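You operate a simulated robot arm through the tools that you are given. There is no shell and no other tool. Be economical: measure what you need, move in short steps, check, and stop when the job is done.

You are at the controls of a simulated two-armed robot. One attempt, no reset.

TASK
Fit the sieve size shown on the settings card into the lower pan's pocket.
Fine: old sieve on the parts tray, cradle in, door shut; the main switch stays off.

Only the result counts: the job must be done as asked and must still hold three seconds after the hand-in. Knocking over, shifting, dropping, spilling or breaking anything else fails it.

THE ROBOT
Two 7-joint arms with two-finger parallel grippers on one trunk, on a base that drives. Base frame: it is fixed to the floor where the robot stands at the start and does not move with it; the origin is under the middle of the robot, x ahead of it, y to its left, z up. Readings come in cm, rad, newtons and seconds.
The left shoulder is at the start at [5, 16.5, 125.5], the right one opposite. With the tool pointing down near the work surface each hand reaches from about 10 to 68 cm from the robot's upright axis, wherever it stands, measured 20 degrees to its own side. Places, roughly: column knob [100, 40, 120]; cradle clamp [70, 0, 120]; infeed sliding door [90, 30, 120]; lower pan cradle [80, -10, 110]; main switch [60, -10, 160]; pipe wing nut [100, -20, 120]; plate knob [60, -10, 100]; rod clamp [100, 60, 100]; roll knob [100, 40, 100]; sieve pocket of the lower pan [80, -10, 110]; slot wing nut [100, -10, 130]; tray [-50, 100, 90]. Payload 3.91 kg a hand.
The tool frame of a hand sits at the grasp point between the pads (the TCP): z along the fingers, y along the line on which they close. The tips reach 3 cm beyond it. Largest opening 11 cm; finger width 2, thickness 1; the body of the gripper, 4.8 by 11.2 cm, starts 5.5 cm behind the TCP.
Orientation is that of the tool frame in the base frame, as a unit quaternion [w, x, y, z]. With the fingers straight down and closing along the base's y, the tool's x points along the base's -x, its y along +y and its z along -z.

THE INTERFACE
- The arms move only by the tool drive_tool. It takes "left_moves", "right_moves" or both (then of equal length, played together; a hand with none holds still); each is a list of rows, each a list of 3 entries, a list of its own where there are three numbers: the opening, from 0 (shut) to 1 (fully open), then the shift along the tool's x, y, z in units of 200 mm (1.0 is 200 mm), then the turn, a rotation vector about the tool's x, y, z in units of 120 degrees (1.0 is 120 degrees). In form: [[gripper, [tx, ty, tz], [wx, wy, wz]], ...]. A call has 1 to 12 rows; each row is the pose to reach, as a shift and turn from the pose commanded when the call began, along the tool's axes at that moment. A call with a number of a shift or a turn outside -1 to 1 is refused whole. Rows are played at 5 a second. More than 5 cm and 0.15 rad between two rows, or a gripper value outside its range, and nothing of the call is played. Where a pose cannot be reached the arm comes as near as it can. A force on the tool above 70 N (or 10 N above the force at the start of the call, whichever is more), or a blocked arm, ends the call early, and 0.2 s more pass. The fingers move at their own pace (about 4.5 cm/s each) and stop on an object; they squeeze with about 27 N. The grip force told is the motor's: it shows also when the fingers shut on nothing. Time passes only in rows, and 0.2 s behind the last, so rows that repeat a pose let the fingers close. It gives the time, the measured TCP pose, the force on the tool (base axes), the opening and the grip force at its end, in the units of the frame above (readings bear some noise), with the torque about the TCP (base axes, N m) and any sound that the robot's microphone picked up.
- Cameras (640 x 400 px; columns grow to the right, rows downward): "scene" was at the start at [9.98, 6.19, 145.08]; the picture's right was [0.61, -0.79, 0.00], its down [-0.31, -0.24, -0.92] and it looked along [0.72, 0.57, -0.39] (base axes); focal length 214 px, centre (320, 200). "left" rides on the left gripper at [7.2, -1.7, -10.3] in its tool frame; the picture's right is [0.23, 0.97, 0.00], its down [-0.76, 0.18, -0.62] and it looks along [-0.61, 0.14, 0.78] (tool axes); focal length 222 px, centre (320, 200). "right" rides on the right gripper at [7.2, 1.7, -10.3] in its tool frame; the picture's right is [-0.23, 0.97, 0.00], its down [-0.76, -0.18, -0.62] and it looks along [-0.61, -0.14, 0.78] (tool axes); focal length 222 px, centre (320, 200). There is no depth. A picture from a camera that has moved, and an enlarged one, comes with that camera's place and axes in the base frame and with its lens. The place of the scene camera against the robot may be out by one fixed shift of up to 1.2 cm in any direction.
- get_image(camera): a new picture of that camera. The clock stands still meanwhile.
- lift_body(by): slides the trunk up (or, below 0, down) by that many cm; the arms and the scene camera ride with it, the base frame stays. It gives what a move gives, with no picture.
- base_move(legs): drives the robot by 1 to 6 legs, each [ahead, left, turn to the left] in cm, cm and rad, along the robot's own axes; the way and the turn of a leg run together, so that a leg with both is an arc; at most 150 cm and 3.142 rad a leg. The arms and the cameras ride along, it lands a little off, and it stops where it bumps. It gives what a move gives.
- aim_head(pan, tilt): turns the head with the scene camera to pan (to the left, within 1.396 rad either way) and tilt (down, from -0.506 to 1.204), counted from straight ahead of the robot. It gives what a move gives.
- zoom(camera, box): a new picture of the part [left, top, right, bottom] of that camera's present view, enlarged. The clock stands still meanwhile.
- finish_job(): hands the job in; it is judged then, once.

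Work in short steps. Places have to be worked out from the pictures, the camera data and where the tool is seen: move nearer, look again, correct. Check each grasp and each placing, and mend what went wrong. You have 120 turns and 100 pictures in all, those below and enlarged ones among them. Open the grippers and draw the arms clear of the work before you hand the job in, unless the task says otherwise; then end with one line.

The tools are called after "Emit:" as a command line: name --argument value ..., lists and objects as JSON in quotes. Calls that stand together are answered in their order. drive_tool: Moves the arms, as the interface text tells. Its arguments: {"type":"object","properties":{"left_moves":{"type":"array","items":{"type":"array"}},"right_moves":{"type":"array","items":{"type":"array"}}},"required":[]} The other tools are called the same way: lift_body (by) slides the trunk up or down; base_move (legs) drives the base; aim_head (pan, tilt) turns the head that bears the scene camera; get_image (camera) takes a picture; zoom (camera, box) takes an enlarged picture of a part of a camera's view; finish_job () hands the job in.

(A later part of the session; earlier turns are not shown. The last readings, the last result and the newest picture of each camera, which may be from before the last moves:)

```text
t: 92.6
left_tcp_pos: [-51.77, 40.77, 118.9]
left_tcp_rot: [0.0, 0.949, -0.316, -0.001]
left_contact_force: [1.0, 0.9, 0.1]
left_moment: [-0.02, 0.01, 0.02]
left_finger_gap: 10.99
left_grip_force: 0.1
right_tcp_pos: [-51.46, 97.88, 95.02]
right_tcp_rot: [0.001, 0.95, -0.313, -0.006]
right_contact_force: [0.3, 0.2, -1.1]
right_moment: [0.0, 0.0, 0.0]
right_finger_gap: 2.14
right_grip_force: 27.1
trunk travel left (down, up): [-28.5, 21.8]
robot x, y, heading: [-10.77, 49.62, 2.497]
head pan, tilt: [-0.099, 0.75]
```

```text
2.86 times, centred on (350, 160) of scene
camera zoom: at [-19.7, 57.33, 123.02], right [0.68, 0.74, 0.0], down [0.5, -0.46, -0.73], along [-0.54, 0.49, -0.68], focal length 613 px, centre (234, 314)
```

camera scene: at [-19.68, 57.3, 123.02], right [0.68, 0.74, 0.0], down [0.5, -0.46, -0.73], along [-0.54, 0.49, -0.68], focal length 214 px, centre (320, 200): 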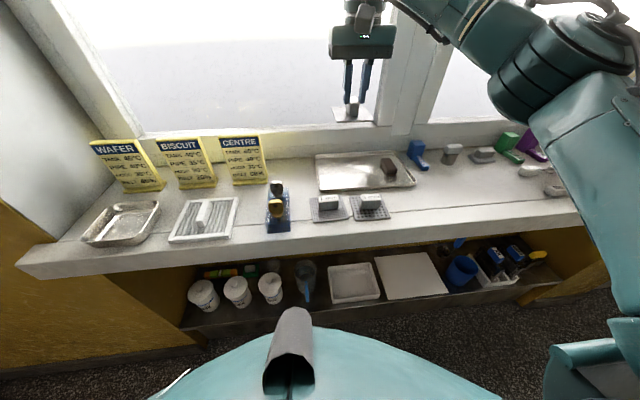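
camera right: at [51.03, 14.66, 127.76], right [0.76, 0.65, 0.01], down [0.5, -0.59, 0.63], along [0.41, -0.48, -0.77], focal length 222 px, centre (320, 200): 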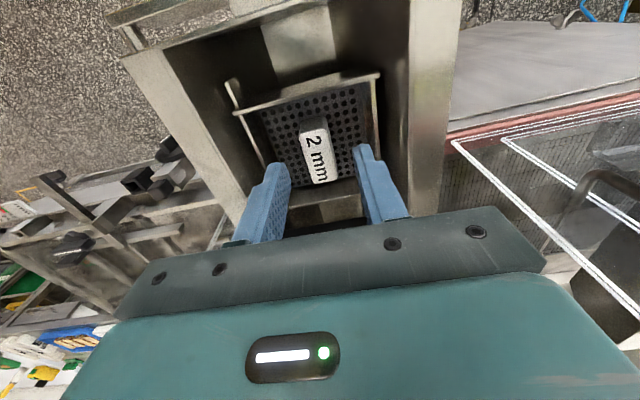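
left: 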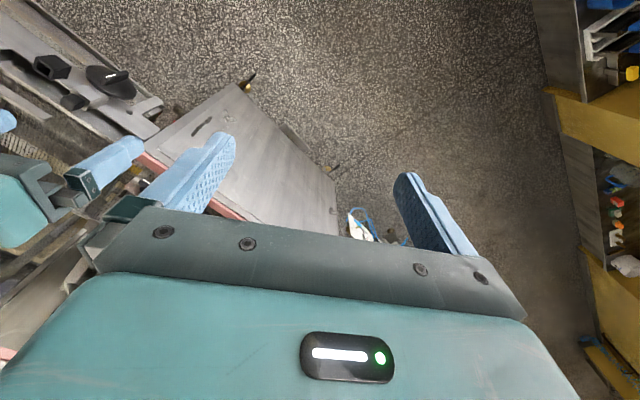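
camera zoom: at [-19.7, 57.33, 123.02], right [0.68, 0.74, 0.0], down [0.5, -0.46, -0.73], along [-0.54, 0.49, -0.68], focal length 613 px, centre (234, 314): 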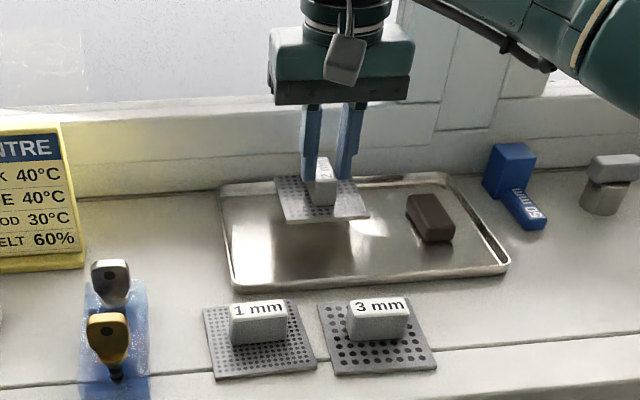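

Well centred over the free area. I lower 3.2 cm gently.

Emit:
drive_tool --right_moves '[[0, [0, 0, 0.05], [0, 0, 0]], [0, [0, 0, 0.1], [0, 0, 0]], [0, [0, 0, 0.14], [0, 0, 0]], [0, [0, 0, 0.16], [0, 0, 0]]]'

Emit:
zoom --camera "scene" --box '[310, 110, 400, 180]'

```text
t: 93.6
left_tcp_pos: [-51.54, 40.76, 118.9]
left_tcp_rot: [-0.001, 0.949, -0.315, -0.002]
left_contact_force: [0.5, 1.0, -0.4]
left_moment: [0.0, 0.01, -0.01]
left_finger_gap: 11.02
left_grip_force: 0.1
right_tcp_pos: [-51.48, 97.78, 92.19]
right_tcp_rot: [-0.001, 0.95, -0.312, -0.009]
right_contact_force: [1.0, 0.6, 15.8]
right_moment: [-0.18, -0.44, 0.01]
right_finger_gap: 2.13
right_grip_force: 27.1
trunk travel left (down, up): [-28.5, 21.8]
robot x, y, heading: [-10.78, 49.8, 2.501]
head pan, tilt: [-0.099, 0.75]
```

```text
5.71 times, centred on (355, 145) of scene
camera zoom: at [-19.59, 57.2, 123.07], right [0.68, 0.74, 0.0], down [0.5, -0.46, -0.73], along [-0.54, 0.49, -0.68], focal length 1226 px, centre (120, 514)
```

zoom: 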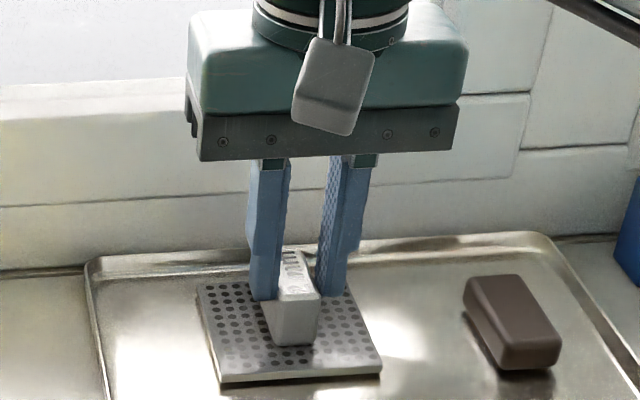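

It touches the tray (16 N). I ease up slightly, open, and rise.

Emit:
drive_tool --right_moves '[[0, [0, 0, -0.015], [0, 0, 0]], [0.4, [0, 0, -0.015], [0, 0, 0]], [0.4, [0, 0, -0.015], [0, 0, 0]], [0.4, [0, 0, -0.1], [0, 0, 0]], [0.4, [0, 0, -0.25], [0, 0, 0]], [0.4, [0, 0, -0.45], [0, 0, 0]]]'

Emit:
zoom --camera "scene" --box '[270, 90, 430, 230]'

```text
t: 95.0
left_tcp_pos: [-51.74, 40.8, 118.84]
left_tcp_rot: [-0.001, 0.949, -0.315, -0.002]
left_contact_force: [0.3, -0.1, -0.6]
left_moment: [0.01, 0.01, -0.02]
left_finger_gap: 11.02
left_grip_force: 0.0
right_tcp_pos: [-51.19, 97.75, 100.94]
right_tcp_rot: [-0.001, 0.95, -0.313, -0.007]
right_contact_force: [0.3, 0.2, -0.7]
right_moment: [-0.02, 0.01, -0.02]
right_finger_gap: 4.39
right_grip_force: 0.0
trunk travel left (down, up): [-28.5, 21.8]
robot x, y, heading: [-11.18, 49.68, 2.501]
head pan, tilt: [-0.099, 0.75]
```

```text
2.86 times, centred on (350, 160) of scene
camera zoom: at [-19.68, 57.26, 123.02], right [0.68, 0.74, 0.0], down [0.5, -0.46, -0.73], along [-0.54, 0.49, -0.68], focal length 613 px, centre (234, 314)
```

zoom: 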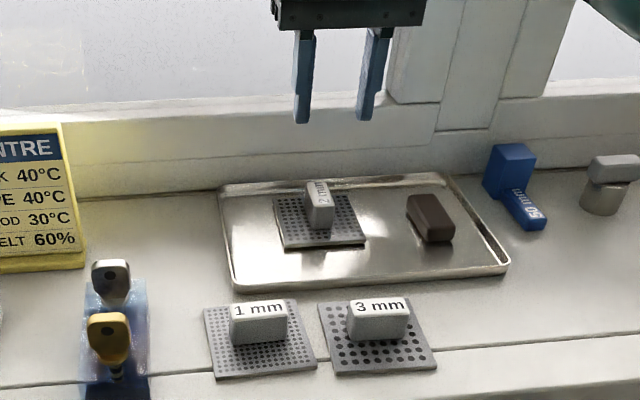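

Old sieve is on the tray. Next: the 1 mm sieve, block at u≈40, d≈-85.5, lying along u; I turn the hand 90° while moving above it.

Emit:
drive_tool --right_moves '[[0.4, [0.06, 0.036, 0], [0, 0, -0.068]], [0.4, [0.12, 0.073, 0], [0, 0, -0.136]], [0.4, [0.19, 0.11, 0], [0, 0, -0.205]], [0.4, [0.25, 0.145, 0], [0, 0, -0.273]], [0.4, [0.31, 0.18, 0], [0, 0, -0.341]], [0.4, [0.38, 0.22, 0], [0, 0, -0.409]], [0.4, [0.44, 0.255, 0], [0, 0, -0.477]], [0.4, [0.5, 0.29, 0], [0, 0, -0.545]], [0.4, [0.56, 0.33, 0], [0, 0, -0.614]], [0.4, [0.63, 0.365, 0], [0, 0, -0.682]], [0.4, [0.69, 0.4, 0], [0, 0, -0.75]]]'

Emit:
zoom --camera "scene" --box '[260, 90, 420, 230]'

Emit:
get_image --camera "right"

```text
t: 97.4
left_tcp_pos: [-51.72, 40.62, 118.77]
left_tcp_rot: [-0.002, 0.949, -0.316, -0.001]
left_contact_force: [-0.1, -0.8, 0.3]
left_moment: [0.02, 0.0, -0.01]
left_finger_gap: 11.0
left_grip_force: 0.1
right_tcp_pos: [-42.47, 76.13, 93.53]
right_tcp_rot: [-0.032, 0.944, 0.328, -0.002]
right_contact_force: [0.3, -0.8, -0.5]
right_moment: [0.03, 0.0, 0.0]
right_finger_gap: 4.41
right_grip_force: 0.0
right hand out of reach, approached as far as the arm can: row 6, 7, 8, 9, 10, 11
trunk travel left (down, up): [-28.5, 21.8]
robot x, y, heading: [-10.9, 49.55, 2.496]
head pan, tilt: [-0.099, 0.75]
```

```text
2.86 times, centred on (340, 160) of scene
camera zoom: at [-19.71, 57.09, 123.03], right [0.68, 0.74, 0.0], down [0.5, -0.46, -0.73], along [-0.54, 0.5, -0.68], focal length 613 px, centre (263, 314)
```

zoom: 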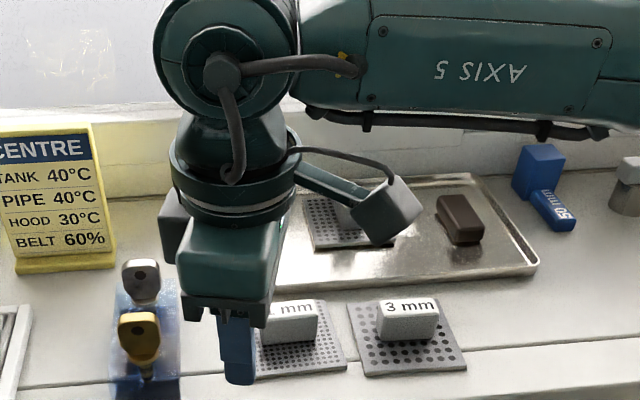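

```text
34 pictures are left
camera right: at [-35.42, 78.66, 104.1], right [0.42, -0.9, -0.06], down [-0.69, -0.37, 0.62], along [-0.58, -0.22, -0.78], focal length 222 px, centre (320, 200)
```

right: 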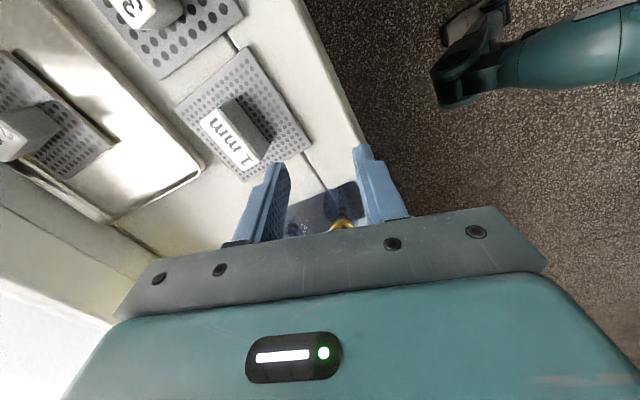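

The arm hit its reach limit and sank to z 93.5, but touched nothing. I raise straight up first.

Emit:
drive_tool --right_moves '[[0.4, [0, 0, -0.1], [0, 0, 0]], [0.4, [0, 0, -0.2], [0, 0, 0]], [0.4, [0, 0, -0.3], [0, 0, 0]], [0.4, [0, 0, -0.4], [0, 0, 0]], [0.4, [0, 0, -0.55], [0, 0, 0]]]'

Emit:
zoom --camera "scene" --box '[220, 100, 420, 240]'

```text
t: 98.6
left_tcp_pos: [-51.67, 40.77, 118.89]
left_tcp_rot: [-0.001, 0.949, -0.316, -0.001]
left_contact_force: [0.0, 0.2, -0.1]
left_moment: [0.02, 0.02, -0.02]
left_finger_gap: 10.98
left_grip_force: 0.0
right_tcp_pos: [-42.11, 75.61, 104.76]
right_tcp_rot: [-0.03, 0.944, 0.328, -0.001]
right_contact_force: [0.1, -1.2, 0.6]
right_moment: [0.01, -0.02, 0.02]
right_finger_gap: 4.36
right_grip_force: 0.2
trunk travel left (down, up): [-28.5, 21.8]
robot x, y, heading: [-10.97, 49.34, 2.5]
head pan, tilt: [-0.099, 0.75]
```

```text
2.86 times, centred on (320, 170) of scene
camera zoom: at [-19.69, 57.29, 123.02], right [0.68, 0.74, 0.0], down [0.5, -0.46, -0.73], along [-0.54, 0.49, -0.68], focal length 613 px, centre (320, 286)
```

zoom: 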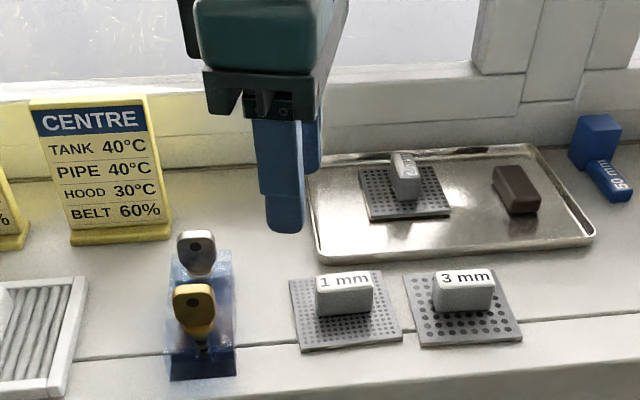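

Nothing disturbed. The hand is 15° short of the needed yaw, so I let the base supply it: move 15 cm right, then turn left 0.263 rad.

Emit:
base_move --legs '[[-0.6, -15, 0], [0, 0, 0.263]]'

Emit:
drive_tool --right_moves '[[0.5, [0, -0.1, 0], [0, 0, 0]], [0.5, [0, -0.2, 0], [0, 0, 0]], [0.5, [0, -0.3, 0], [0, 0, 0]]]'

Emit:
get_image --camera "right"

```text
t: 100.9
left_tcp_pos: [-38.32, 42.51, 118.93]
left_tcp_rot: [0.0, 0.982, -0.189, -0.001]
left_contact_force: [0.1, -0.6, 0.4]
left_moment: [0.02, -0.01, 0.05]
left_finger_gap: 10.99
left_grip_force: 0.0
right_tcp_pos: [-38.04, 78.74, 104.7]
right_tcp_rot: [-0.03, 0.893, 0.448, -0.006]
right_contact_force: [0.2, 0.0, -1.0]
right_moment: [-0.02, 0.01, 0.03]
right_finger_gap: 4.43
right_grip_force: 0.1
trunk travel left (down, up): [-28.5, 21.8]
robot x, y, heading: [-1.09, 61.52, 2.763]
head pan, tilt: [-0.099, 0.75]
```

```text
t: 101.7
left_tcp_pos: [-38.28, 42.47, 118.92]
left_tcp_rot: [-0.001, 0.982, -0.188, -0.001]
left_contact_force: [0.2, 0.9, 0.2]
left_moment: [0.01, -0.01, -0.02]
left_finger_gap: 11.01
left_grip_force: 0.0
right_tcp_pos: [-38.14, 78.67, 104.7]
right_tcp_rot: [-0.03, 0.893, 0.449, -0.007]
right_contact_force: [0.2, -0.5, -0.1]
right_moment: [0.0, 0.04, -0.02]
right_finger_gap: 5.5
right_grip_force: 0.1
right hand out of reach, approached as far as the arm can: row 1, 2, 3
trunk travel left (down, up): [-28.5, 21.8]
robot x, y, heading: [-1.43, 61.23, 2.761]
head pan, tilt: [-0.099, 0.75]
```

```text
32 pictures are left
camera right: at [-32.09, 82.9, 115.07], right [0.64, -0.76, -0.06], down [-0.57, -0.53, 0.62], along [-0.51, -0.36, -0.78], focal length 222 px, centre (320, 200)
```

right: 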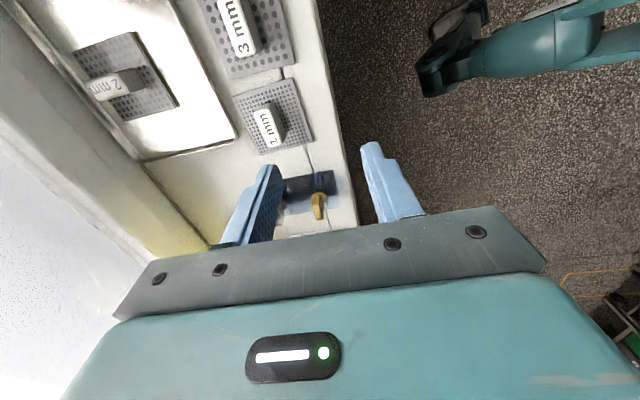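

The wrist is at its limit this way. I turn the base further left (0.54 rad) so the sieve lies to my right, where the needed yaw is natural.

Emit:
base_move --legs '[[0, 0, 0.54], [4.4, 3.6, 0]]'

Emit:
drive_tool --right_moves '[[0.5, [0, 0, -0.1], [0, 0, 0.065]], [0.5, [0, 0, -0.2], [0, 0, 0.13]], [0.5, [0, 0, -0.2], [0, 0, 0.195]], [0.5, [0, 0, -0.2], [0, 0, 0.26]]]'

Emit:
aim_head --pan -0.7 --tilt 0.75

Emit:
get_image --camera "scene"

```text
t: 104.1
left_tcp_pos: [-27.38, 21.93, 118.93]
left_tcp_rot: [0.0, 0.997, 0.077, -0.001]
left_contact_force: [0.1, -0.4, 0.0]
left_moment: [0.02, -0.01, 0.01]
left_finger_gap: 11.01
left_grip_force: 0.1
right_tcp_pos: [-45.57, 53.21, 104.56]
right_tcp_rot: [-0.028, 0.743, 0.668, -0.015]
right_contact_force: [0.1, -0.3, 0.5]
right_moment: [0.02, -0.04, -0.01]
right_finger_gap: 5.49
right_grip_force: 0.0
trunk travel left (down, up): [-28.5, 21.8]
robot x, y, heading: [-5.01, 57.07, -2.985]
head pan, tilt: [-0.099, 0.75]
```

```text
t: 105.1
left_tcp_pos: [-27.17, 22.14, 118.92]
left_tcp_rot: [0.0, 0.997, 0.078, -0.001]
left_contact_force: [0.1, -0.9, 0.5]
left_moment: [0.01, 0.03, -0.02]
left_finger_gap: 11.01
left_grip_force: 0.0
right_tcp_pos: [-45.28, 53.07, 108.57]
right_tcp_rot: [-0.023, 0.896, 0.443, -0.021]
right_contact_force: [1.5, 0.0, 0.4]
right_moment: [0.0, 0.02, -0.02]
right_finger_gap: 5.49
right_grip_force: 0.1
trunk travel left (down, up): [-28.5, 21.8]
robot x, y, heading: [-5.0, 57.31, -2.989]
head pan, tilt: [-0.099, 0.75]
```

```text
t: 106.1
left_tcp_pos: [-27.24, 21.94, 118.9]
left_tcp_rot: [0.0, 0.997, 0.077, 0.0]
left_contact_force: [0.3, 0.0, 0.4]
left_moment: [0.0, 0.02, 0.0]
left_finger_gap: 11.01
left_grip_force: 0.0
right_tcp_pos: [-45.29, 53.22, 108.6]
right_tcp_rot: [-0.022, 0.896, 0.444, -0.021]
right_contact_force: [0.2, 0.1, -0.1]
right_moment: [0.01, 0.02, -0.01]
right_finger_gap: 5.47
right_grip_force: 0.1
trunk travel left (down, up): [-28.5, 21.8]
robot x, y, heading: [-4.91, 57.05, -2.983]
head pan, tilt: [-0.7, 0.75]
```

```text
31 pictures are left
camera scene: at [-15.27, 61.56, 123.02], right [0.52, 0.86, 0.0], down [0.58, -0.35, -0.73], along [-0.63, 0.38, -0.68], focal length 214 px, centre (320, 200)
```

scene: 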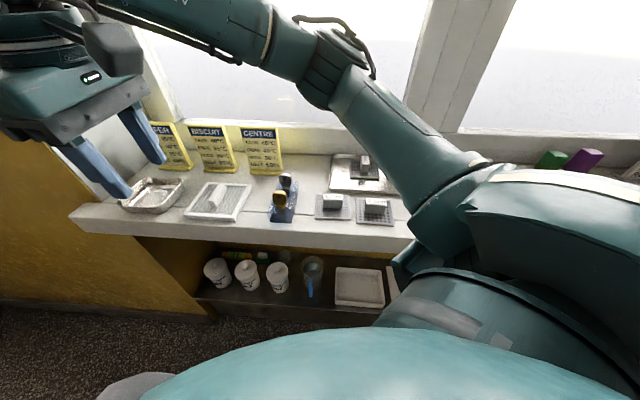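

The yaw is now right (x along +u). I straighten the small tilt and move above the 1 mm sieve in two stages.

Emit:
drive_tool --right_moves '[[0.5, [0.15, -0.12, 0], [-0.007, 0.002, 0]], [0.5, [0.31, -0.23, 0], [-0.014, 0.004, 0]], [0.5, [0.47, -0.35, 0], [-0.021, 0.006, 0]], [0.5, [0.63, -0.47, 0], [-0.028, 0.0085, 0]], [0.5, [0.79, -0.58, 0], [-0.028, 0.0085, 0]], [0.5, [0.95, -0.7, 0], [-0.028, 0.0085, 0]]]'

Emit:
drive_tool --right_moves '[[0.5, [0.12, -0.09, 0.05], [0, 0, 0]], [0.5, [0.24, -0.18, 0.1], [0, 0, 0]]]'

Emit:
get_image --camera "right"

```text
t: 107.5
left_tcp_pos: [-27.31, 22.04, 118.87]
left_tcp_rot: [-0.001, 0.997, 0.078, -0.001]
left_contact_force: [-0.4, 0.3, -0.1]
left_moment: [0.0, 0.01, -0.01]
left_finger_gap: 10.99
left_grip_force: 0.0
right_tcp_pos: [-44.82, 76.98, 109.27]
right_tcp_rot: [0.0, 0.896, 0.445, 0.001]
right_contact_force: [-0.1, -0.2, 0.8]
right_moment: [0.0, -0.02, -0.01]
right_finger_gap: 5.5
right_grip_force: 0.1
trunk travel left (down, up): [-28.5, 21.8]
robot x, y, heading: [-4.88, 57.08, -2.983]
head pan, tilt: [-0.7, 0.75]
```

```text
t: 108.1
left_tcp_pos: [-27.26, 22.03, 118.9]
left_tcp_rot: [0.0, 0.997, 0.077, -0.001]
left_contact_force: [-0.3, -0.1, 0.6]
left_moment: [0.04, 0.01, 0.01]
left_finger_gap: 10.99
left_grip_force: 0.1
right_tcp_pos: [-44.64, 82.58, 106.95]
right_tcp_rot: [-0.001, 0.897, 0.443, 0.0]
right_contact_force: [0.2, 0.3, 0.2]
right_moment: [-0.04, 0.03, 0.0]
right_finger_gap: 5.47
right_grip_force: 0.0
right hand out of reach, approached as far as the arm can: row 2
trunk travel left (down, up): [-28.5, 21.8]
robot x, y, heading: [-5.27, 57.42, -2.984]
head pan, tilt: [-0.7, 0.75]
```

```text
30 pictures are left
camera right: at [-38.95, 87.32, 117.37], right [0.64, -0.77, 0.0], down [-0.6, -0.5, 0.62], along [-0.48, -0.4, -0.78], focal length 222 px, centre (320, 200)
```

right: 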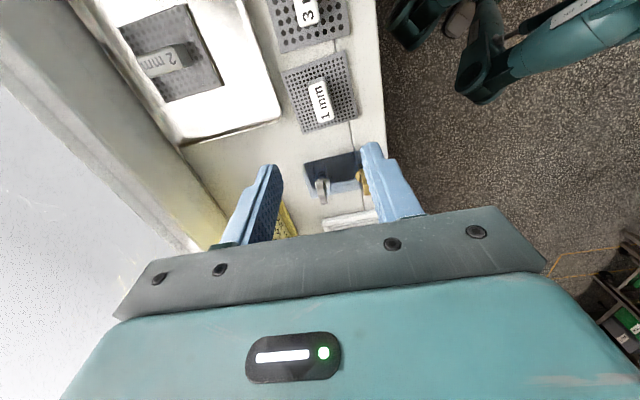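

TCP is within 3 mm of the block in plan. I lower with the trunk by 11 cm and check.

Emit:
lift_body --by -11

Emit:
zoom --camera "right" --box '[180, 60, 440, 240]'

Emit:
zoom --camera "scene" --box '[260, 90, 420, 200]'

```text
t: 109.5
left_tcp_pos: [-27.4, 22.14, 107.88]
left_tcp_rot: [0.001, 0.997, 0.078, -0.002]
left_contact_force: [-0.1, -0.8, 0.3]
left_moment: [-0.01, -0.01, -0.02]
left_finger_gap: 11.01
left_grip_force: 0.1
right_tcp_pos: [-44.54, 82.58, 95.91]
right_tcp_rot: [0.001, 0.896, 0.443, 0.0]
right_contact_force: [-0.4, -0.6, 0.0]
right_moment: [-0.03, -0.01, 0.01]
right_finger_gap: 5.5
right_grip_force: 0.1
trunk travel left (down, up): [-17.5, 32.8]
robot x, y, heading: [-5.07, 57.04, -2.985]
head pan, tilt: [-0.7, 0.75]
```

```text
2.22 times, centred on (310, 150) of right
camera zoom: at [-38.95, 87.26, 106.39], right [0.64, -0.77, 0.0], down [-0.6, -0.5, 0.62], along [-0.48, -0.4, -0.78], focal length 494 px, centre (342, 311)
```

zoom: 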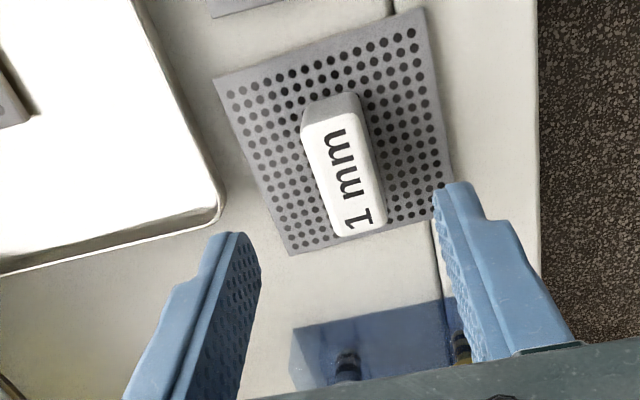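

```text
3.64 times, centred on (340, 145) of scene
camera zoom: at [-15.26, 61.57, 112.02], right [0.52, 0.86, 0.0], down [0.58, -0.35, -0.73], along [-0.63, 0.38, -0.68], focal length 780 px, centre (247, 400)
```

zoom: 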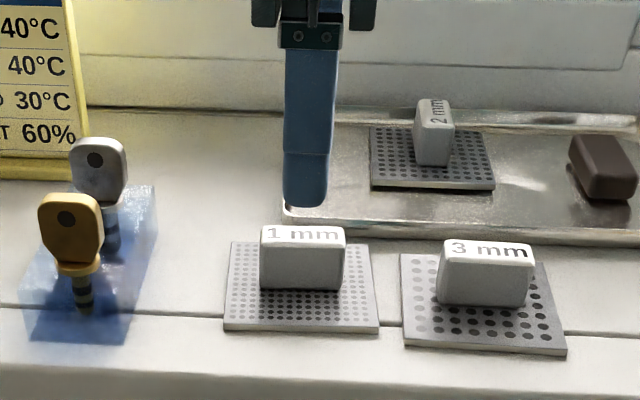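

Aligned across the grip; the block is 0.5 cm along its own length, which matches the old grip. I lower 4.4 cm and close.

Emit:
lift_body --by -4.4

Emit:
drive_tool --right_moves '[[0.3, [0, 0, 0], [0, 0, 0]], [0.1, [0, 0, 0], [0, 0, 0]], [0, [0, 0, 0], [0, 0, 0]], [0, [0, 0, 0], [0, 0, 0]], [0, [0, 0, 0], [0, 0, 0]]]'

Emit:
zoom --camera "scene" --box '[260, 70, 420, 180]'

```text
t: 110.4
left_tcp_pos: [-27.24, 22.14, 103.59]
left_tcp_rot: [0.0, 0.997, 0.078, -0.001]
left_contact_force: [-1.0, 0.0, -0.7]
left_moment: [0.0, -0.03, 0.02]
left_finger_gap: 10.99
left_grip_force: 0.1
right_tcp_pos: [-44.52, 82.57, 91.5]
right_tcp_rot: [0.0, 0.896, 0.443, 0.001]
right_contact_force: [0.1, 0.1, 0.3]
right_moment: [0.0, 0.01, -0.01]
right_finger_gap: 5.5
right_grip_force: 0.1
trunk travel left (down, up): [-13.1, 37.2]
robot x, y, heading: [-5.14, 57.6, -2.985]
head pan, tilt: [-0.7, 0.75]
```

```text
t: 111.6
left_tcp_pos: [-27.28, 22.14, 103.43]
left_tcp_rot: [0.001, 0.997, 0.078, -0.001]
left_contact_force: [0.0, -0.3, 0.4]
left_moment: [-0.01, -0.01, -0.01]
left_finger_gap: 11.0
left_grip_force: 0.1
right_tcp_pos: [-44.67, 82.51, 91.49]
right_tcp_rot: [0.0, 0.897, 0.442, 0.001]
right_contact_force: [-0.4, 0.3, 0.4]
right_moment: [-0.05, -0.03, -0.02]
right_finger_gap: 2.11
right_grip_force: 26.9
trunk travel left (down, up): [-13.1, 37.2]
robot x, y, heading: [-4.61, 57.15, -2.987]
head pan, tilt: [-0.7, 0.75]
```

```text
3.64 times, centred on (340, 125) of scene
camera zoom: at [-15.26, 61.56, 107.62], right [0.52, 0.86, 0.0], down [0.58, -0.35, -0.73], along [-0.63, 0.38, -0.68], focal length 780 px, centre (247, 473)
```

zoom: 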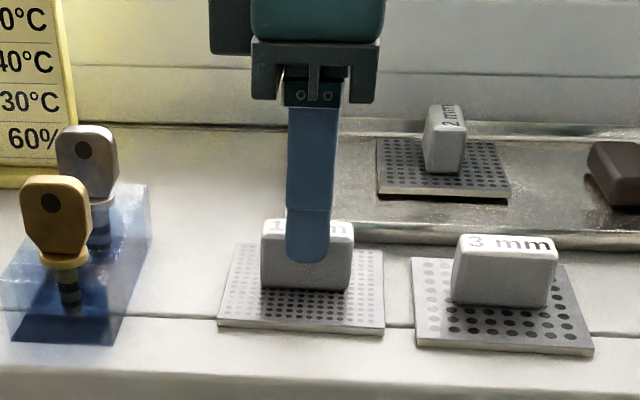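

Gripped (gap 2.11). I lift with the trunk 34 cm and check the hold.

Emit:
lift_body --by 34

Emit:
get_image --camera "scene"

```text
t: 115.0
left_tcp_pos: [-27.28, 22.14, 137.48]
left_tcp_rot: [0.0, 0.997, 0.078, -0.001]
left_contact_force: [0.1, 0.2, -1.0]
left_moment: [-0.04, 0.0, 0.0]
left_finger_gap: 10.99
left_grip_force: 0.0
right_tcp_pos: [-44.66, 82.54, 125.58]
right_tcp_rot: [-0.001, 0.897, 0.442, 0.0]
right_contact_force: [-0.4, 0.6, -0.4]
right_moment: [-0.02, 0.01, -0.02]
right_finger_gap: 2.13
right_grip_force: 27.3
trunk travel left (down, up): [-47.1, 3.2]
robot x, y, heading: [-4.98, 57.23, -2.993]
head pan, tilt: [-0.7, 0.75]
```

```text
26 pictures are left
camera scene: at [-15.28, 61.57, 141.62], right [0.52, 0.86, 0.0], down [0.58, -0.35, -0.73], along [-0.63, 0.38, -0.68], focal length 214 px, centre (320, 200)
```

scene: 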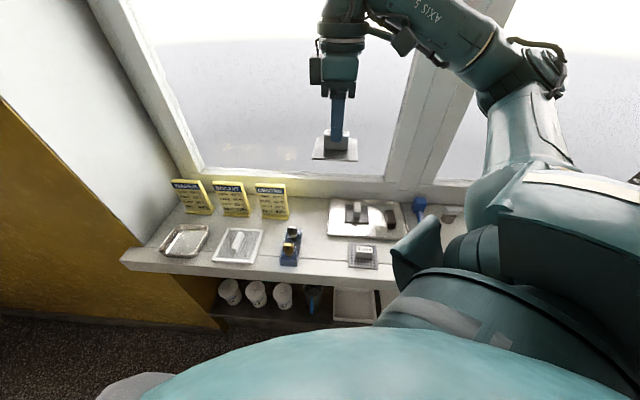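

Held well. I un-yaw the hand and bring it in front of the robot, then drive back to the machine.

Emit:
drive_tool --right_moves '[[0, [-0.06, 0.11, -0.03], [0, 0, 0.061]], [0, [-0.13, 0.22, -0.06], [0, 0, 0.122]], [0, [-0.19, 0.33, -0.1], [0, 0, 0.183]], [0, [-0.25, 0.45, -0.14], [0, 0, 0.245]], [0, [-0.32, 0.56, -0.18], [0, 0, 0.306]], [0, [-0.38, 0.67, -0.2], [0, 0, 0.367]]]'

Emit:
base_move --legs '[[0, 0, 1.175], [0, 0, 1.175], [15, 14, 0]]'

Emit:
aim_head --pan -0.35 --tilt 0.6

Emit:
get_image --camera "scene"

```text
t: 116.3
left_tcp_pos: [-27.35, 21.92, 137.42]
left_tcp_rot: [-0.001, 0.997, 0.078, 0.0]
left_contact_force: [0.1, -0.2, 0.7]
left_moment: [0.05, 0.03, 0.01]
left_finger_gap: 11.0
left_grip_force: 0.0
right_tcp_pos: [-38.52, 68.28, 129.68]
right_tcp_rot: [-0.001, 0.997, 0.073, 0.002]
right_contact_force: [0.4, 0.9, -0.7]
right_moment: [-0.03, -0.03, 0.0]
right_finger_gap: 2.16
right_grip_force: 27.3
trunk travel left (down, up): [-47.1, 3.2]
robot x, y, heading: [-5.43, 57.02, -2.986]
head pan, tilt: [-0.7, 0.75]
```

```text
t: 123.9
left_tcp_pos: [55.9, 68.86, 137.54]
left_tcp_rot: [0.0, 0.307, 0.952, 0.0]
left_contact_force: [0.9, -0.9, -0.2]
left_moment: [0.02, 0.02, 0.0]
left_finger_gap: 10.98
left_grip_force: 0.1
right_tcp_pos: [31.29, 28.03, 129.53]
right_tcp_rot: [0.0, 0.312, 0.95, 0.0]
right_contact_force: [-0.1, -0.6, -1.7]
right_moment: [0.02, 0.02, 0.04]
right_finger_gap: 2.15
right_grip_force: 27.4
trunk travel left (down, up): [-47.1, 3.2]
robot x, y, heading: [15.23, 59.53, -0.626]
head pan, tilt: [-0.7, 0.75]
```

```text
t: 124.7
left_tcp_pos: [55.8, 68.78, 137.49]
left_tcp_rot: [0.0, 0.308, 0.951, 0.0]
left_contact_force: [0.3, -0.6, 0.2]
left_moment: [-0.02, -0.02, 0.01]
left_finger_gap: 10.99
left_grip_force: 0.1
right_tcp_pos: [31.22, 27.99, 129.79]
right_tcp_rot: [0.0, 0.312, 0.95, 0.0]
right_contact_force: [-0.2, -0.2, -0.8]
right_moment: [-0.01, -0.01, 0.01]
right_finger_gap: 2.12
right_grip_force: 27.0
trunk travel left (down, up): [-47.1, 3.2]
robot x, y, heading: [15.23, 59.74, -0.627]
head pan, tilt: [-0.351, 0.6]
```

```text
25 pictures are left
camera scene: at [22.33, 50.99, 142.9], right [-0.83, -0.56, 0.0], down [-0.32, 0.47, -0.82], along [0.46, -0.68, -0.57], focal length 214 px, centre (320, 200)
```

scene: 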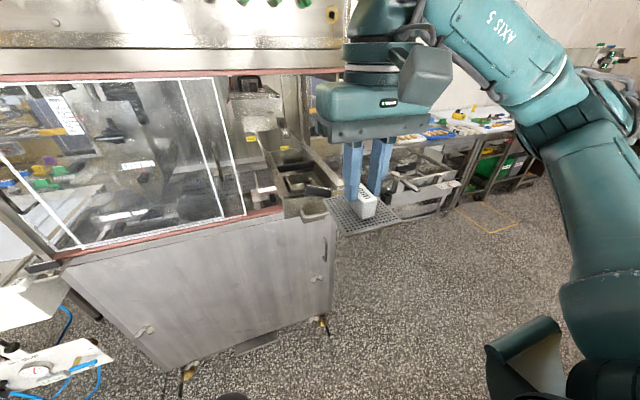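

I drive 11 cm nearer, then carry the sieve above the pocket (recorded seat TCP [55.8, 8.9, 115.1]).

Emit:
base_move --legs '[[11, 0, -0.017]]'

```text
t: 125.9
left_tcp_pos: [64.98, 61.57, 137.46]
left_tcp_rot: [0.001, 0.317, 0.949, 0.0]
left_contact_force: [1.2, 0.3, 0.6]
left_moment: [0.02, 0.01, -0.01]
left_finger_gap: 10.99
left_grip_force: 0.1
right_tcp_pos: [39.52, 21.17, 129.55]
right_tcp_rot: [-0.001, 0.32, 0.947, -0.001]
right_contact_force: [1.0, 0.0, -1.3]
right_moment: [0.01, 0.02, 0.01]
right_finger_gap: 2.12
right_grip_force: 27.0
trunk travel left (down, up): [-47.1, 3.2]
robot x, y, heading: [24.3, 52.9, -0.642]
head pan, tilt: [-0.351, 0.6]
```

I move 18 cm forward over the pan at safe height, then the rest.

Emit:
drive_tool --right_moves '[[0, [-0.2, 0.002, 0.02], [0, 0, -0.002]], [0, [-0.4, 0.004, 0.05], [0, 0, -0.004]], [0, [-0.6, 0.006, 0.1], [0, 0, -0.006]], [0, [-0.8, 0.008, 0.15], [0, 0, -0.0075]], [0, [-0.95, 0.008, 0.2], [0, 0, -0.0075]]]'

Emit:
zoom --camera "scene" --box '[240, 100, 380, 220]'

Emit:
get_image --camera "right"

```text
t: 127.1
left_tcp_pos: [64.91, 61.59, 137.53]
left_tcp_rot: [0.001, 0.317, 0.949, -0.001]
left_contact_force: [0.9, -0.9, 0.7]
left_moment: [0.02, -0.01, -0.02]
left_finger_gap: 11.0
left_grip_force: 0.1
right_tcp_pos: [54.84, 9.88, 125.51]
right_tcp_rot: [0.001, 0.312, 0.95, 0.001]
right_contact_force: [-0.2, -0.3, -1.1]
right_moment: [0.0, -0.01, 0.01]
right_finger_gap: 2.15
right_grip_force: 26.7
trunk travel left (down, up): [-47.1, 3.2]
robot x, y, heading: [24.1, 52.57, -0.644]
head pan, tilt: [-0.351, 0.6]
```

```text
3.33 times, centred on (310, 160) of scene
camera zoom: at [31.1, 44.32, 142.9], right [-0.84, -0.54, 0.0], down [-0.31, 0.47, -0.82], along [0.45, -0.69, -0.57], focal length 715 px, centre (353, 333)
```

zoom: 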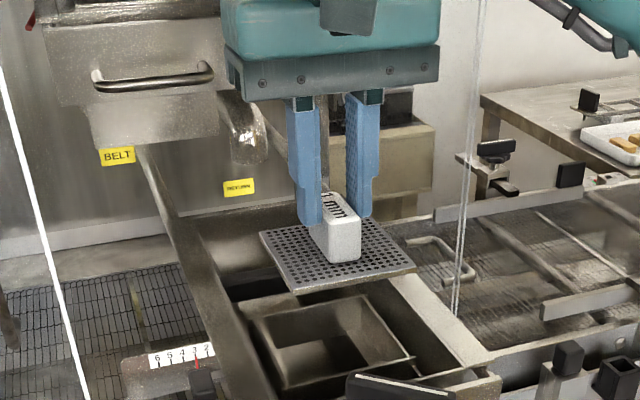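

```text
23 pictures are left
camera right: at [49.96, 15.43, 136.0], right [0.76, 0.65, 0.0], down [0.51, -0.59, 0.62], along [0.4, -0.47, -0.78], focal length 222 px, centre (320, 200)
```

right: 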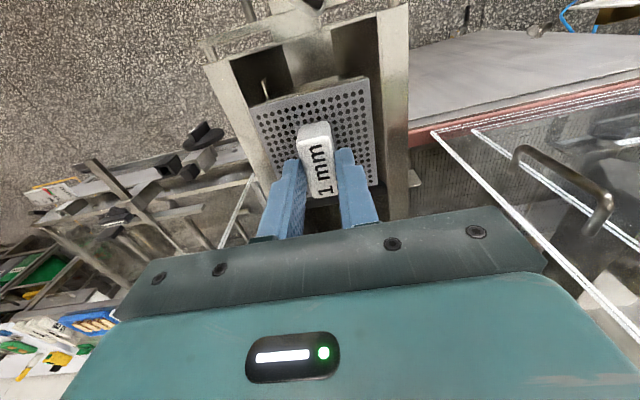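

Grip offset is similar to the old sieve's. I finish the approach and lower to z≈118.5, just above the pocket rim.

Emit:
drive_tool --right_moves '[[0, [-0.068, -0.009, 0.05], [0, 0, 0]], [0, [-0.068, -0.009, 0.15], [0, 0, 0]], [0, [-0.068, -0.009, 0.25], [0, 0, 0]], [0, [-0.068, -0.009, 0.33], [0, 0, 0]]]'

Emit:
zoom --camera "scene" --box '[260, 130, 360, 220]'

Emit:
zoom --camera "right" --box '[200, 40, 440, 220]'

```text
t: 128.1
left_tcp_pos: [64.92, 61.63, 137.47]
left_tcp_rot: [0.001, 0.317, 0.948, 0.0]
left_contact_force: [0.0, -0.1, 0.5]
left_moment: [0.03, -0.01, 0.03]
left_finger_gap: 11.0
left_grip_force: 0.0
right_tcp_pos: [55.73, 8.79, 118.86]
right_tcp_rot: [0.0, 0.313, 0.95, 0.0]
right_contact_force: [0.0, 0.5, -0.4]
right_moment: [-0.02, -0.02, -0.02]
right_finger_gap: 2.15
right_grip_force: 27.2
trunk travel left (down, up): [-47.1, 3.2]
robot x, y, heading: [24.11, 53.13, -0.644]
head pan, tilt: [-0.351, 0.6]
```

```text
4.44 times, centred on (310, 175) of scene
camera zoom: at [31.05, 44.32, 142.91], right [-0.84, -0.54, 0.0], down [-0.31, 0.47, -0.82], along [0.45, -0.69, -0.57], focal length 953 px, centre (364, 311)
```

zoom: 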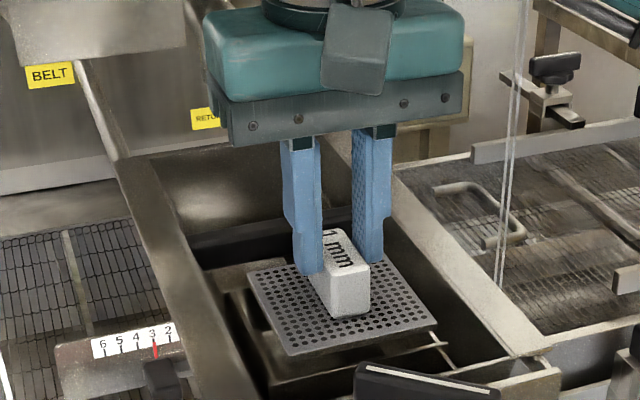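

```text
2.22 times, centred on (320, 130) of right
camera zoom: at [50.79, 14.43, 129.35], right [0.76, 0.65, 0.0], down [0.51, -0.6, 0.62], along [0.4, -0.47, -0.78], focal length 494 px, centre (320, 356)
```

zoom: 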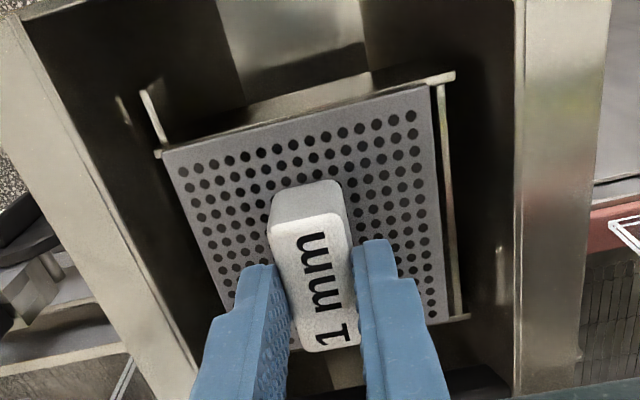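

The plate sits over the pocket with a slight offset toward -u (~0.2 cm). I shift +u 0.2 cm and lower to contact in small steps.

Emit:
drive_tool --right_moves '[[0, [0, 0.011, 0], [0, 0, 0]], [0, [0, 0.011, 0.05], [0, 0, 0]], [0, [0, 0.011, 0.1], [0, 0, 0]], [0, [0, 0.011, 0.14], [0, 0, 0]], [0, [0, 0.011, 0.16], [0, 0, 0]]]'

Emit:
zoom --camera "right" --box '[200, 40, 440, 220]'

Emit:
zoom --camera "scene" --box '[260, 130, 360, 220]'

```text
t: 129.3
left_tcp_pos: [64.8, 61.65, 137.44]
left_tcp_rot: [0.002, 0.316, 0.949, -0.001]
left_contact_force: [-1.2, 0.3, -0.4]
left_moment: [0.02, 0.02, 0.04]
left_finger_gap: 10.97
left_grip_force: 0.0
right_tcp_pos: [55.77, 9.03, 115.96]
right_tcp_rot: [0.001, 0.313, 0.95, 0.0]
right_contact_force: [3.0, -3.3, 17.3]
right_moment: [0.29, 0.46, 0.02]
right_finger_gap: 2.16
right_grip_force: 26.6
trunk travel left (down, up): [-47.1, 3.2]
robot x, y, heading: [23.96, 52.91, -0.648]
head pan, tilt: [-0.351, 0.6]
```

```text
2.22 times, centred on (320, 130) of right
camera zoom: at [50.86, 14.63, 126.29], right [0.76, 0.65, 0.0], down [0.51, -0.59, 0.63], along [0.41, -0.48, -0.78], focal length 494 px, centre (320, 356)
```

zoom: 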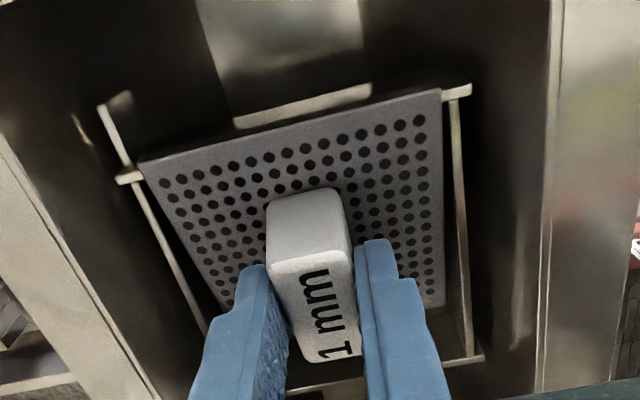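

```text
4.44 times, centred on (310, 175) of scene
camera zoom: at [30.99, 44.43, 142.92], right [-0.84, -0.54, 0.0], down [-0.31, 0.47, -0.83], along [0.45, -0.69, -0.56], focal length 953 px, centre (364, 311)
```

zoom: 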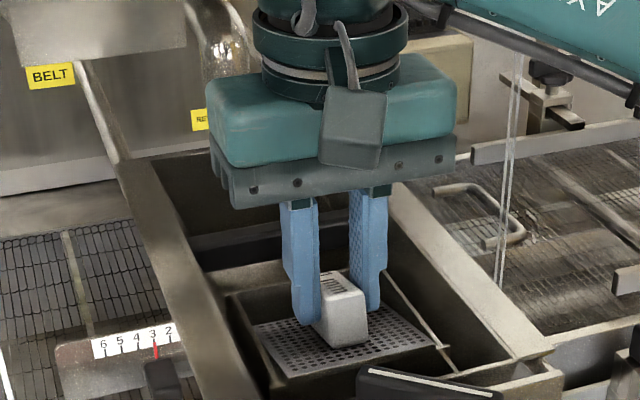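

Contact at z≈116 with the reaction coming from the near (-d) side. I lift 1 cm, shift 0.5 cm deeper, and lower again to compare the seating height.

Emit:
drive_tool --right_moves '[[0, [0, 0, -0.05], [0, 0, 0]], [0, [-0.025, 0, -0.05], [0, 0, 0]], [0, [-0.025, 0, -0.02], [0, 0, 0]], [0, [-0.025, 0, 0], [0, 0, 0]], [0, [-0.025, 0, 0.01], [0, 0, 0]]]'

Emit:
zoom --camera "right" --box '[200, 40, 440, 220]'

```text
t: 130.5
left_tcp_pos: [64.91, 61.65, 137.51]
left_tcp_rot: [0.001, 0.316, 0.949, 0.0]
left_contact_force: [0.5, 0.0, -0.4]
left_moment: [-0.03, 0.0, -0.01]
left_finger_gap: 11.01
left_grip_force: 0.1
right_tcp_pos: [56.18, 8.79, 115.79]
right_tcp_rot: [0.001, 0.312, 0.95, 0.0]
right_contact_force: [0.0, -1.1, 7.9]
right_moment: [0.07, 0.36, 0.04]
right_finger_gap: 2.14
right_grip_force: 27.3
trunk travel left (down, up): [-47.1, 3.2]
robot x, y, heading: [24.21, 52.81, -0.645]
head pan, tilt: [-0.351, 0.6]
```

```text
2.22 times, centred on (320, 130) of right
camera zoom: at [51.31, 14.44, 126.16], right [0.76, 0.65, 0.0], down [0.51, -0.59, 0.63], along [0.41, -0.48, -0.78], focal length 494 px, centre (320, 356)
```

zoom: 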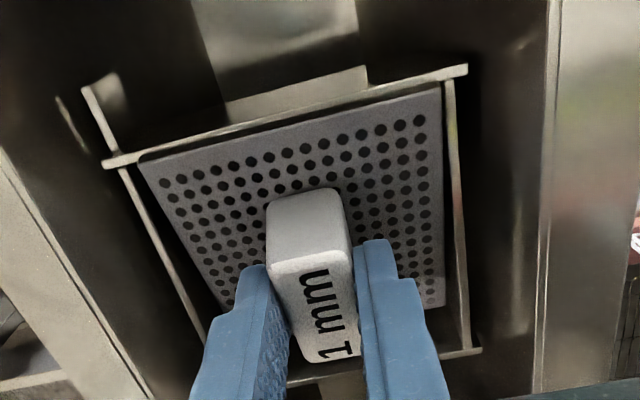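

Now the plate is clear of the near wall but reaction still comes from its near edge. I test 0.4 cm deeper at the same height.

Emit:
drive_tool --right_moves '[[0, [0, 0, -0.04], [0, 0, 0]], [0, [-0.02, 0, -0.04], [0, 0, 0]], [0, [-0.02, 0, -0.01], [0, 0, 0]], [0, [-0.02, 0, 0.005], [0, 0, 0]], [0, [-0.02, 0, 0.015], [0, 0, 0]]]'

Emit:
zoom --camera "scene" --box '[270, 150, 340, 220]'

```text
t: 131.7
left_tcp_pos: [64.82, 61.57, 137.48]
left_tcp_rot: [0.002, 0.316, 0.949, -0.001]
left_contact_force: [-0.1, -0.6, 0.6]
left_moment: [0.0, -0.01, 0.02]
left_finger_gap: 11.01
left_grip_force: 0.1
right_tcp_pos: [56.59, 8.59, 115.29]
right_tcp_rot: [0.001, 0.311, 0.95, 0.0]
right_contact_force: [1.0, 0.2, -2.0]
right_moment: [0.03, -0.01, -0.01]
right_finger_gap: 2.12
right_grip_force: 26.8
trunk travel left (down, up): [-47.1, 3.2]
robot x, y, heading: [24.21, 52.84, -0.641]
head pan, tilt: [-0.351, 0.6]
```

```text
5.71 times, centred on (305, 185) of scene
camera zoom: at [31.05, 44.33, 142.91], right [-0.84, -0.54, 0.0], down [-0.31, 0.47, -0.82], along [0.45, -0.69, -0.57], focal length 1226 px, centre (406, 286)
```

zoom: 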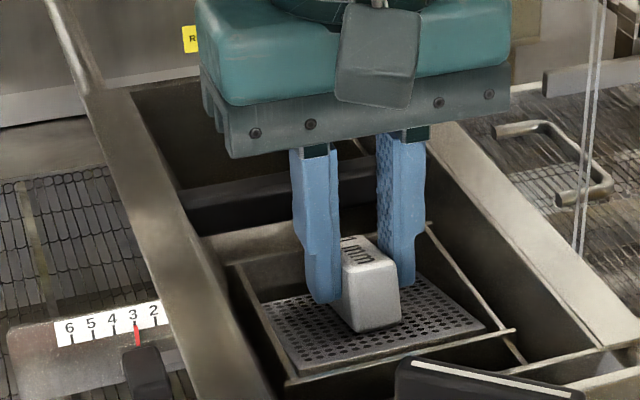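

The catch is gone: free at z=115.3, so the earlier contact was the near wall. I keep lowering until it seats.

Emit:
drive_tool --right_moves '[[0, [0, 0, 0.02], [0, 0, 0]], [0, [0, 0, 0.04], [0, 0, 0]], [0, [0, 0, 0.05], [0, 0, 0]]]'

Emit:
zoom --camera "right" --box '[200, 40, 440, 220]'

```text
t: 132.5
left_tcp_pos: [64.73, 61.72, 137.63]
left_tcp_rot: [0.003, 0.316, 0.949, -0.001]
left_contact_force: [-0.7, 0.3, -0.3]
left_moment: [0.0, 0.02, -0.02]
left_finger_gap: 11.02
left_grip_force: 0.1
right_tcp_pos: [56.49, 8.63, 114.53]
right_tcp_rot: [0.002, 0.313, 0.95, 0.0]
right_contact_force: [-2.9, -0.2, 18.2]
right_moment: [-0.37, -0.49, -0.01]
right_finger_gap: 2.21
right_grip_force: 27.1
trunk travel left (down, up): [-47.1, 3.2]
robot x, y, heading: [24.51, 52.84, -0.645]
head pan, tilt: [-0.351, 0.6]
```

```text
2.22 times, centred on (320, 130) of right
camera zoom: at [51.48, 14.28, 124.94], right [0.76, 0.65, 0.0], down [0.5, -0.59, 0.63], along [0.41, -0.48, -0.78], focal length 494 px, centre (320, 356)
```

zoom: 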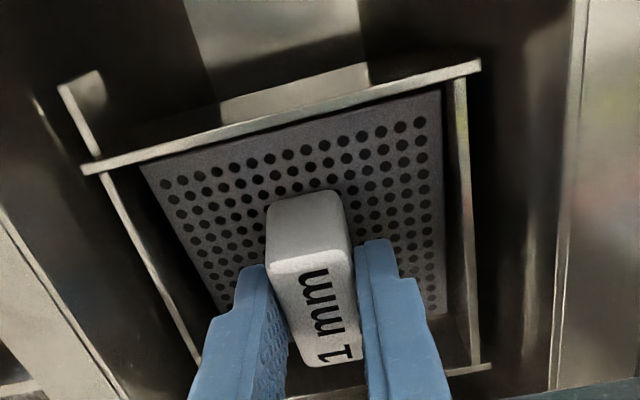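

Now the far edge touches at 114.5 — the pocket narrows downward, so it needs to come back slightly. I lift a little, shift 0.2 cm nearer, and press again.

Emit:
drive_tool --right_moves '[[0, [0, 0, -0.02], [0, 0, 0]], [0, [0.01, 0, -0.02], [0, 0, 0]], [0, [0.01, 0, 0], [0, 0, 0]], [0, [0.01, 0, 0.01], [0, 0, 0]]]'

```text
t: 133.5
left_tcp_pos: [64.79, 61.73, 137.65]
left_tcp_rot: [0.002, 0.317, 0.948, -0.001]
left_contact_force: [0.7, 0.1, 0.5]
left_moment: [0.01, -0.02, -0.02]
left_finger_gap: 11.01
left_grip_force: 0.1
right_tcp_pos: [56.27, 8.71, 114.37]
right_tcp_rot: [0.001, 0.312, 0.95, -0.001]
right_contact_force: [0.4, 2.0, 16.8]
right_moment: [-0.43, -0.47, -0.02]
right_finger_gap: 2.14
right_grip_force: 26.5
trunk travel left (down, up): [-47.1, 3.2]
robot x, y, heading: [24.22, 52.99, -0.643]
head pan, tilt: [-0.351, 0.6]
```

Height (~114.4 under load) now matches the expected seat. I ease off, open, and rise to inspect.

Emit:
drive_tool --right_moves '[[0, [0, 0, -0.012], [0, 0, 0]], [0.3, [0, 0, -0.012], [0, 0, 0]], [0.4, [0, 0, -0.012], [0, 0, 0]], [0.4, [0, 0, -0.012], [0, 0, 0]], [0.4, [0, 0, -0.1], [0, 0, 0]], [0.4, [0, 0, -0.25], [0, 0, 0]], [0.4, [0, 0, -0.45], [0, 0, 0]]]'

Emit:
zoom --camera "scene" --box '[270, 150, 340, 220]'

Emit:
zoom --camera "right" --box '[220, 40, 420, 200]'

```text
t: 135.1
left_tcp_pos: [64.85, 61.67, 137.51]
left_tcp_rot: [0.002, 0.317, 0.948, -0.001]
left_contact_force: [0.9, 0.4, -1.0]
left_moment: [-0.01, 0.01, 0.04]
left_finger_gap: 11.01
left_grip_force: 0.0
right_tcp_pos: [56.43, 8.76, 123.12]
right_tcp_rot: [0.001, 0.312, 0.95, -0.001]
right_contact_force: [0.4, 0.2, -0.1]
right_moment: [0.0, 0.03, -0.03]
right_finger_gap: 4.39
right_grip_force: 0.0
trunk travel left (down, up): [-47.1, 3.2]
robot x, y, heading: [23.96, 52.96, -0.639]
head pan, tilt: [-0.351, 0.6]
```

```text
5.71 times, centred on (305, 185) of scene
camera zoom: at [31.04, 44.4, 142.91], right [-0.84, -0.54, 0.0], down [-0.31, 0.47, -0.83], along [0.45, -0.69, -0.56], focal length 1226 px, centre (406, 286)
```

zoom: 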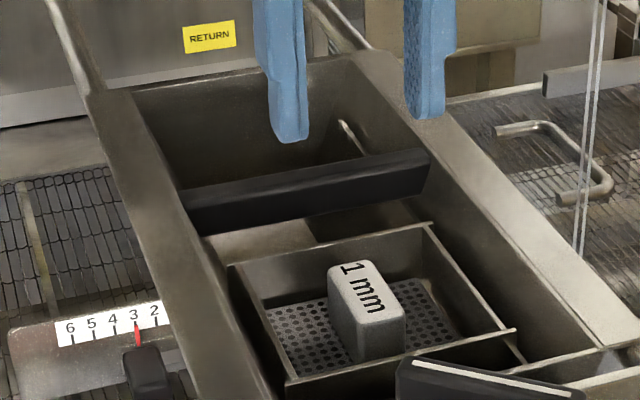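

```text
2.50 times, centred on (320, 120) of right
camera zoom: at [51.53, 14.28, 133.62], right [0.76, 0.65, 0.0], down [0.51, -0.59, 0.62], along [0.4, -0.47, -0.78], focal length 555 px, centre (320, 400)
```

zoom: 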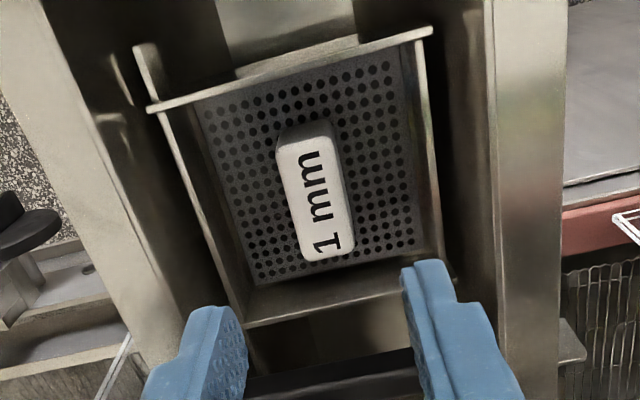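

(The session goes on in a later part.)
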